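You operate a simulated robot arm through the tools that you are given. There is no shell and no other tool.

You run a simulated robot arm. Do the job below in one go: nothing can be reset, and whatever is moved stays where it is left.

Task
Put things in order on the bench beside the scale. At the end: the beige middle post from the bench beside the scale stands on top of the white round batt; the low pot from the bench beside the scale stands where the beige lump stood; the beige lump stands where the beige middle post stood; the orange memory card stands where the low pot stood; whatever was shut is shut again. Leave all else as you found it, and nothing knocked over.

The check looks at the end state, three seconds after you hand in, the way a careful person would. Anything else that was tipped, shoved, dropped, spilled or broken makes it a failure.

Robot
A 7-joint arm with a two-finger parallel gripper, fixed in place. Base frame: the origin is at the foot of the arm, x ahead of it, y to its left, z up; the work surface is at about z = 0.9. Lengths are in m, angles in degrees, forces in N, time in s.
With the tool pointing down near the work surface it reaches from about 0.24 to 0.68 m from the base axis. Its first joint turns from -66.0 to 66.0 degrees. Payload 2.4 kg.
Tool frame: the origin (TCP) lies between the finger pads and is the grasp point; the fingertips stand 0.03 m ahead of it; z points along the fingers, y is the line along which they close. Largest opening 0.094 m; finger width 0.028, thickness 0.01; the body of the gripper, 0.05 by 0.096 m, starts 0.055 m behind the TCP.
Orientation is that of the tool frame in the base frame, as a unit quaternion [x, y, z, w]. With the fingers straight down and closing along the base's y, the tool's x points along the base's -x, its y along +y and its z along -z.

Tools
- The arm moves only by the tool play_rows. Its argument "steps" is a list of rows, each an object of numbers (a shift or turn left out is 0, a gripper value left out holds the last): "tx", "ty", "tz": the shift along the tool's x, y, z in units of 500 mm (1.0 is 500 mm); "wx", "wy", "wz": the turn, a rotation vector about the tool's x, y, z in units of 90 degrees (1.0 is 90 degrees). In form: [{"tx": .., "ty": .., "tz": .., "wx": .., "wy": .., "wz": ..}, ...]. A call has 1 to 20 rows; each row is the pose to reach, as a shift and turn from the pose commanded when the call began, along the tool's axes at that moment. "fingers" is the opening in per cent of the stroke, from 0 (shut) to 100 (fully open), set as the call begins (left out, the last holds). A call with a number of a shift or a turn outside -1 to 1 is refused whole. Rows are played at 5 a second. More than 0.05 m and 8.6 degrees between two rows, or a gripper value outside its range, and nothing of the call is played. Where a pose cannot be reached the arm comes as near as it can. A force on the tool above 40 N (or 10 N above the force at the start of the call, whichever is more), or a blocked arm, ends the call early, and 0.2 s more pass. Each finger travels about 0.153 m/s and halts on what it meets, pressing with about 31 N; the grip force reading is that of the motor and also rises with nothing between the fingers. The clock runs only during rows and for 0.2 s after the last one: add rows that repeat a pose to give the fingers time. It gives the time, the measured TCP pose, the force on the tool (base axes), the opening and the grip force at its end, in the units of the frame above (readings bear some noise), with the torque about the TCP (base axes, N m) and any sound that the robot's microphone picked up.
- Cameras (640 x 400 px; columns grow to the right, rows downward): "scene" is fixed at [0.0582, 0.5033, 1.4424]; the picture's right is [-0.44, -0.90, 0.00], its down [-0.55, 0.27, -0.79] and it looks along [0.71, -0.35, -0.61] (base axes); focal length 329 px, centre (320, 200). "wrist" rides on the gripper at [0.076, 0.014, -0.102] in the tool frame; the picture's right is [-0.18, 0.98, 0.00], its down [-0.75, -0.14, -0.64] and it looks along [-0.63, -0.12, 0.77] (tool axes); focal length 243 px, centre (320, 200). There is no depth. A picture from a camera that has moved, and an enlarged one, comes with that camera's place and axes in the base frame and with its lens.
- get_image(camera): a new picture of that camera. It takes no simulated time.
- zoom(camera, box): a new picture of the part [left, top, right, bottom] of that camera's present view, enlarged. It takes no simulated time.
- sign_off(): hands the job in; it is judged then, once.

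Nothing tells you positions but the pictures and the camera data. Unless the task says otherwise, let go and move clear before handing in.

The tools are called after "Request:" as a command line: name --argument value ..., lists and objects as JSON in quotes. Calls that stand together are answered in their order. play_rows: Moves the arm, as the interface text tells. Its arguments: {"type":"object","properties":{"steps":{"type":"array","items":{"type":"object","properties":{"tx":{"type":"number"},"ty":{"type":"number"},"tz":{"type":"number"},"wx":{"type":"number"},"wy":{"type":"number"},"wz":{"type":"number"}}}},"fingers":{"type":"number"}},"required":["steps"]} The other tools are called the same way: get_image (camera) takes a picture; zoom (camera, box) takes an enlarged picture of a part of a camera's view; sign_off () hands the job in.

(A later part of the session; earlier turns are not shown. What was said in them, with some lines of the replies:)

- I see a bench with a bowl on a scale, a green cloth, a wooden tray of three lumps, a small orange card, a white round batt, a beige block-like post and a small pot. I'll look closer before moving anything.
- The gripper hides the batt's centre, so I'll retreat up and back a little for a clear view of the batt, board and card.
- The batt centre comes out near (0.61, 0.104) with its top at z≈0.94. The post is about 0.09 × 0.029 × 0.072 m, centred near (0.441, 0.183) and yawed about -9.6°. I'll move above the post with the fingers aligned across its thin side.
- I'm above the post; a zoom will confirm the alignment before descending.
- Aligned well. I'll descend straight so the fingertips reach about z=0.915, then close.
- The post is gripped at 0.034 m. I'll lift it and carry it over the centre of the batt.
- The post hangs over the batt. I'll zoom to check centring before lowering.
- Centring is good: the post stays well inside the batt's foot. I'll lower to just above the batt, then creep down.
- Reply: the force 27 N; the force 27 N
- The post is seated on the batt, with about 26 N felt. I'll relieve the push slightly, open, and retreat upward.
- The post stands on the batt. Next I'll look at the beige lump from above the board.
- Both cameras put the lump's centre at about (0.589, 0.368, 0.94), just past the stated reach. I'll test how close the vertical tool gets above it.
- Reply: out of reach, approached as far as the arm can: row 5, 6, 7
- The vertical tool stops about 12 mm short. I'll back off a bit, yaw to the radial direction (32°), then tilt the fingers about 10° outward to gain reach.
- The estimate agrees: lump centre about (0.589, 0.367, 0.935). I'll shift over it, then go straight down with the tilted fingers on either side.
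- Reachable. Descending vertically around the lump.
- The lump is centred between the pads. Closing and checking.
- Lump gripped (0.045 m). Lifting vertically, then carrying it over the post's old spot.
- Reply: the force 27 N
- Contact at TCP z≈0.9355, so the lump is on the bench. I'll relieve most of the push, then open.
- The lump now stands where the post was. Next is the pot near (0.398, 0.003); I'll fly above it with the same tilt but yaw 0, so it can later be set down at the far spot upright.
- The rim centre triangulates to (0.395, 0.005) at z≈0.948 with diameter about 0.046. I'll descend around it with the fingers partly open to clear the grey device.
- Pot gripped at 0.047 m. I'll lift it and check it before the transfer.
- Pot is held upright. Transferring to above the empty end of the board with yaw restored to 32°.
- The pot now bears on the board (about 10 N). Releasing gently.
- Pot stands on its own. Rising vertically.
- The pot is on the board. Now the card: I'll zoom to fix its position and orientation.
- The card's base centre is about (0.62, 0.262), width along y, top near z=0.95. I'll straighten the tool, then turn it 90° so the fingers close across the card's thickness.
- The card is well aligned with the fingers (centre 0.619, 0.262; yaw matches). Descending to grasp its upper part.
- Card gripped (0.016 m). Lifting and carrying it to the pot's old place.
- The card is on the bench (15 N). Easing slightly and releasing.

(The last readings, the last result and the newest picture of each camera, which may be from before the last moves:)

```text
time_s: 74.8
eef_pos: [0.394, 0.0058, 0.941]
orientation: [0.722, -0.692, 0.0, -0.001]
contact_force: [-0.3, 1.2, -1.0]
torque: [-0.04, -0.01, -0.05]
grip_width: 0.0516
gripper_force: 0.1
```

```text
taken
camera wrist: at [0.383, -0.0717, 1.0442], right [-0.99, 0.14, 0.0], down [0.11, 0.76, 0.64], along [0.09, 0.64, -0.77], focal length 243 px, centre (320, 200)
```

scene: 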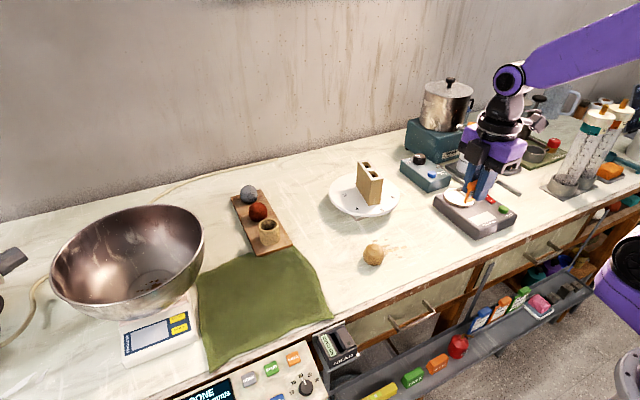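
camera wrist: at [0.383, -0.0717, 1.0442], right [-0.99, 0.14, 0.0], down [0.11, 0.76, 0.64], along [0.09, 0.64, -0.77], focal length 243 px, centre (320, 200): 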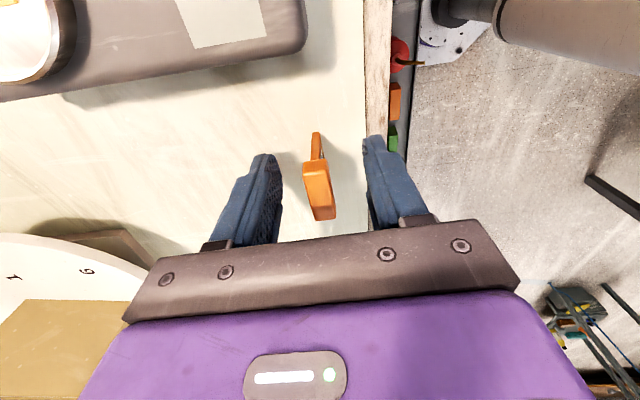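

The card stands free. Rising straight up and then clear.

Request:
play_rows --steps '[{"tz": -0.03}, {"tz": -0.08}, {"tz": -0.14}, {"tz": -0.2}, {"tz": -0.28}, {"tz": -0.36}, {"tz": -0.44}, {"tz": -0.44}]'

Request:
get_image --camera "scene"

Request:
zoom --camera "scene" --box '[340, 150, 500, 270]'

Request:
zoom --camera "scene" --box '[220, 170, 380, 270]'

Request:
get_image --camera "wrist"

```text
time_s: 76.6
eef_pos: [0.3951, 0.0055, 1.1627]
orientation: [0.722, -0.692, 0.001, -0.002]
contact_force: [0.1, 0.3, -0.2]
torque: [0.01, -0.03, -0.02]
grip_width: 0.0519
gripper_force: 0.1
```

```text
taken
```

scene: 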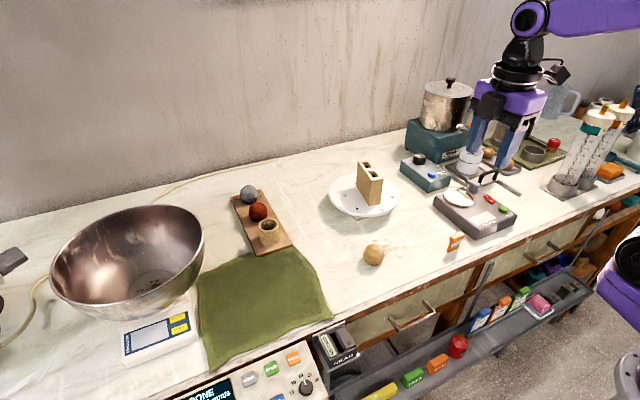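

```text
3.33 times, centred on (420, 210) of scene
camera zoom: at [0.0582, 0.5033, 1.4424], right [-0.44, -0.9, 0.0], down [-0.55, 0.27, -0.79], along [0.71, -0.35, -0.61], focal length 1097 px, centre (-13, 167)
```

zoom: 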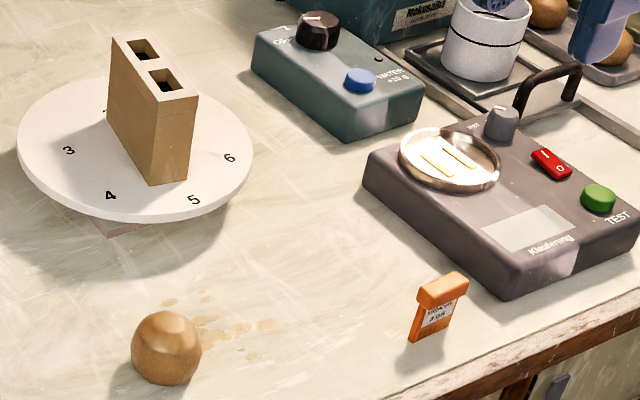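

```text
4.00 times, centred on (300, 220) of scene
camera zoom: at [0.0582, 0.5033, 1.4424], right [-0.44, -0.9, 0.0], down [-0.55, 0.27, -0.79], along [0.71, -0.35, -0.61], focal length 1317 px, centre (400, 120)
```

zoom: 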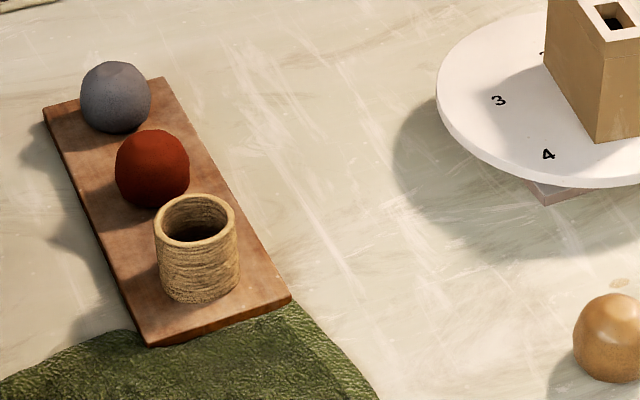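

```text
taken
camera wrist: at [0.3832, -0.0721, 1.2658], right [-0.99, 0.14, 0.0], down [0.11, 0.76, 0.64], along [0.09, 0.64, -0.77], focal length 243 px, centre (320, 200)
```

wrist: 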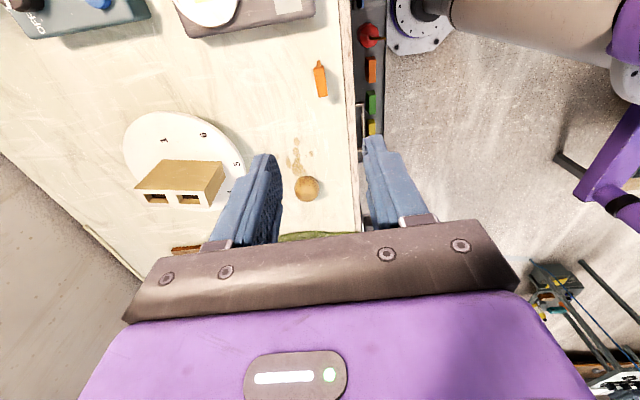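

Everything is in place: the post is on the batt, the lump is on the post's old spot, the pot is at the end of the board, and the card stands where the pot was. The board, batt and neighbouring items haven't moved, nothing was opened, and the arm is clear, so I'm handing in.

Request:
sign_off

```text
The job is handed in.
```

I've handed the job in. In the last pictures everything stood upright in its place:

- **Beige middle post:** it stands on the white round batt, at about the centre.
- **Beige lump:** it stands where the post stood.
- **Low pot:** it stands on the wooden board where the lump stood, with the red and grey lumps untouched.
- **Orange memory card:** it stands upright where the pot stood.

I saw no sign that the board, the batt or anything near them had moved. I didn't open anything, so there was nothing to shut. The gripper had let go and was raised about 0.2 m above the card when I handed in.
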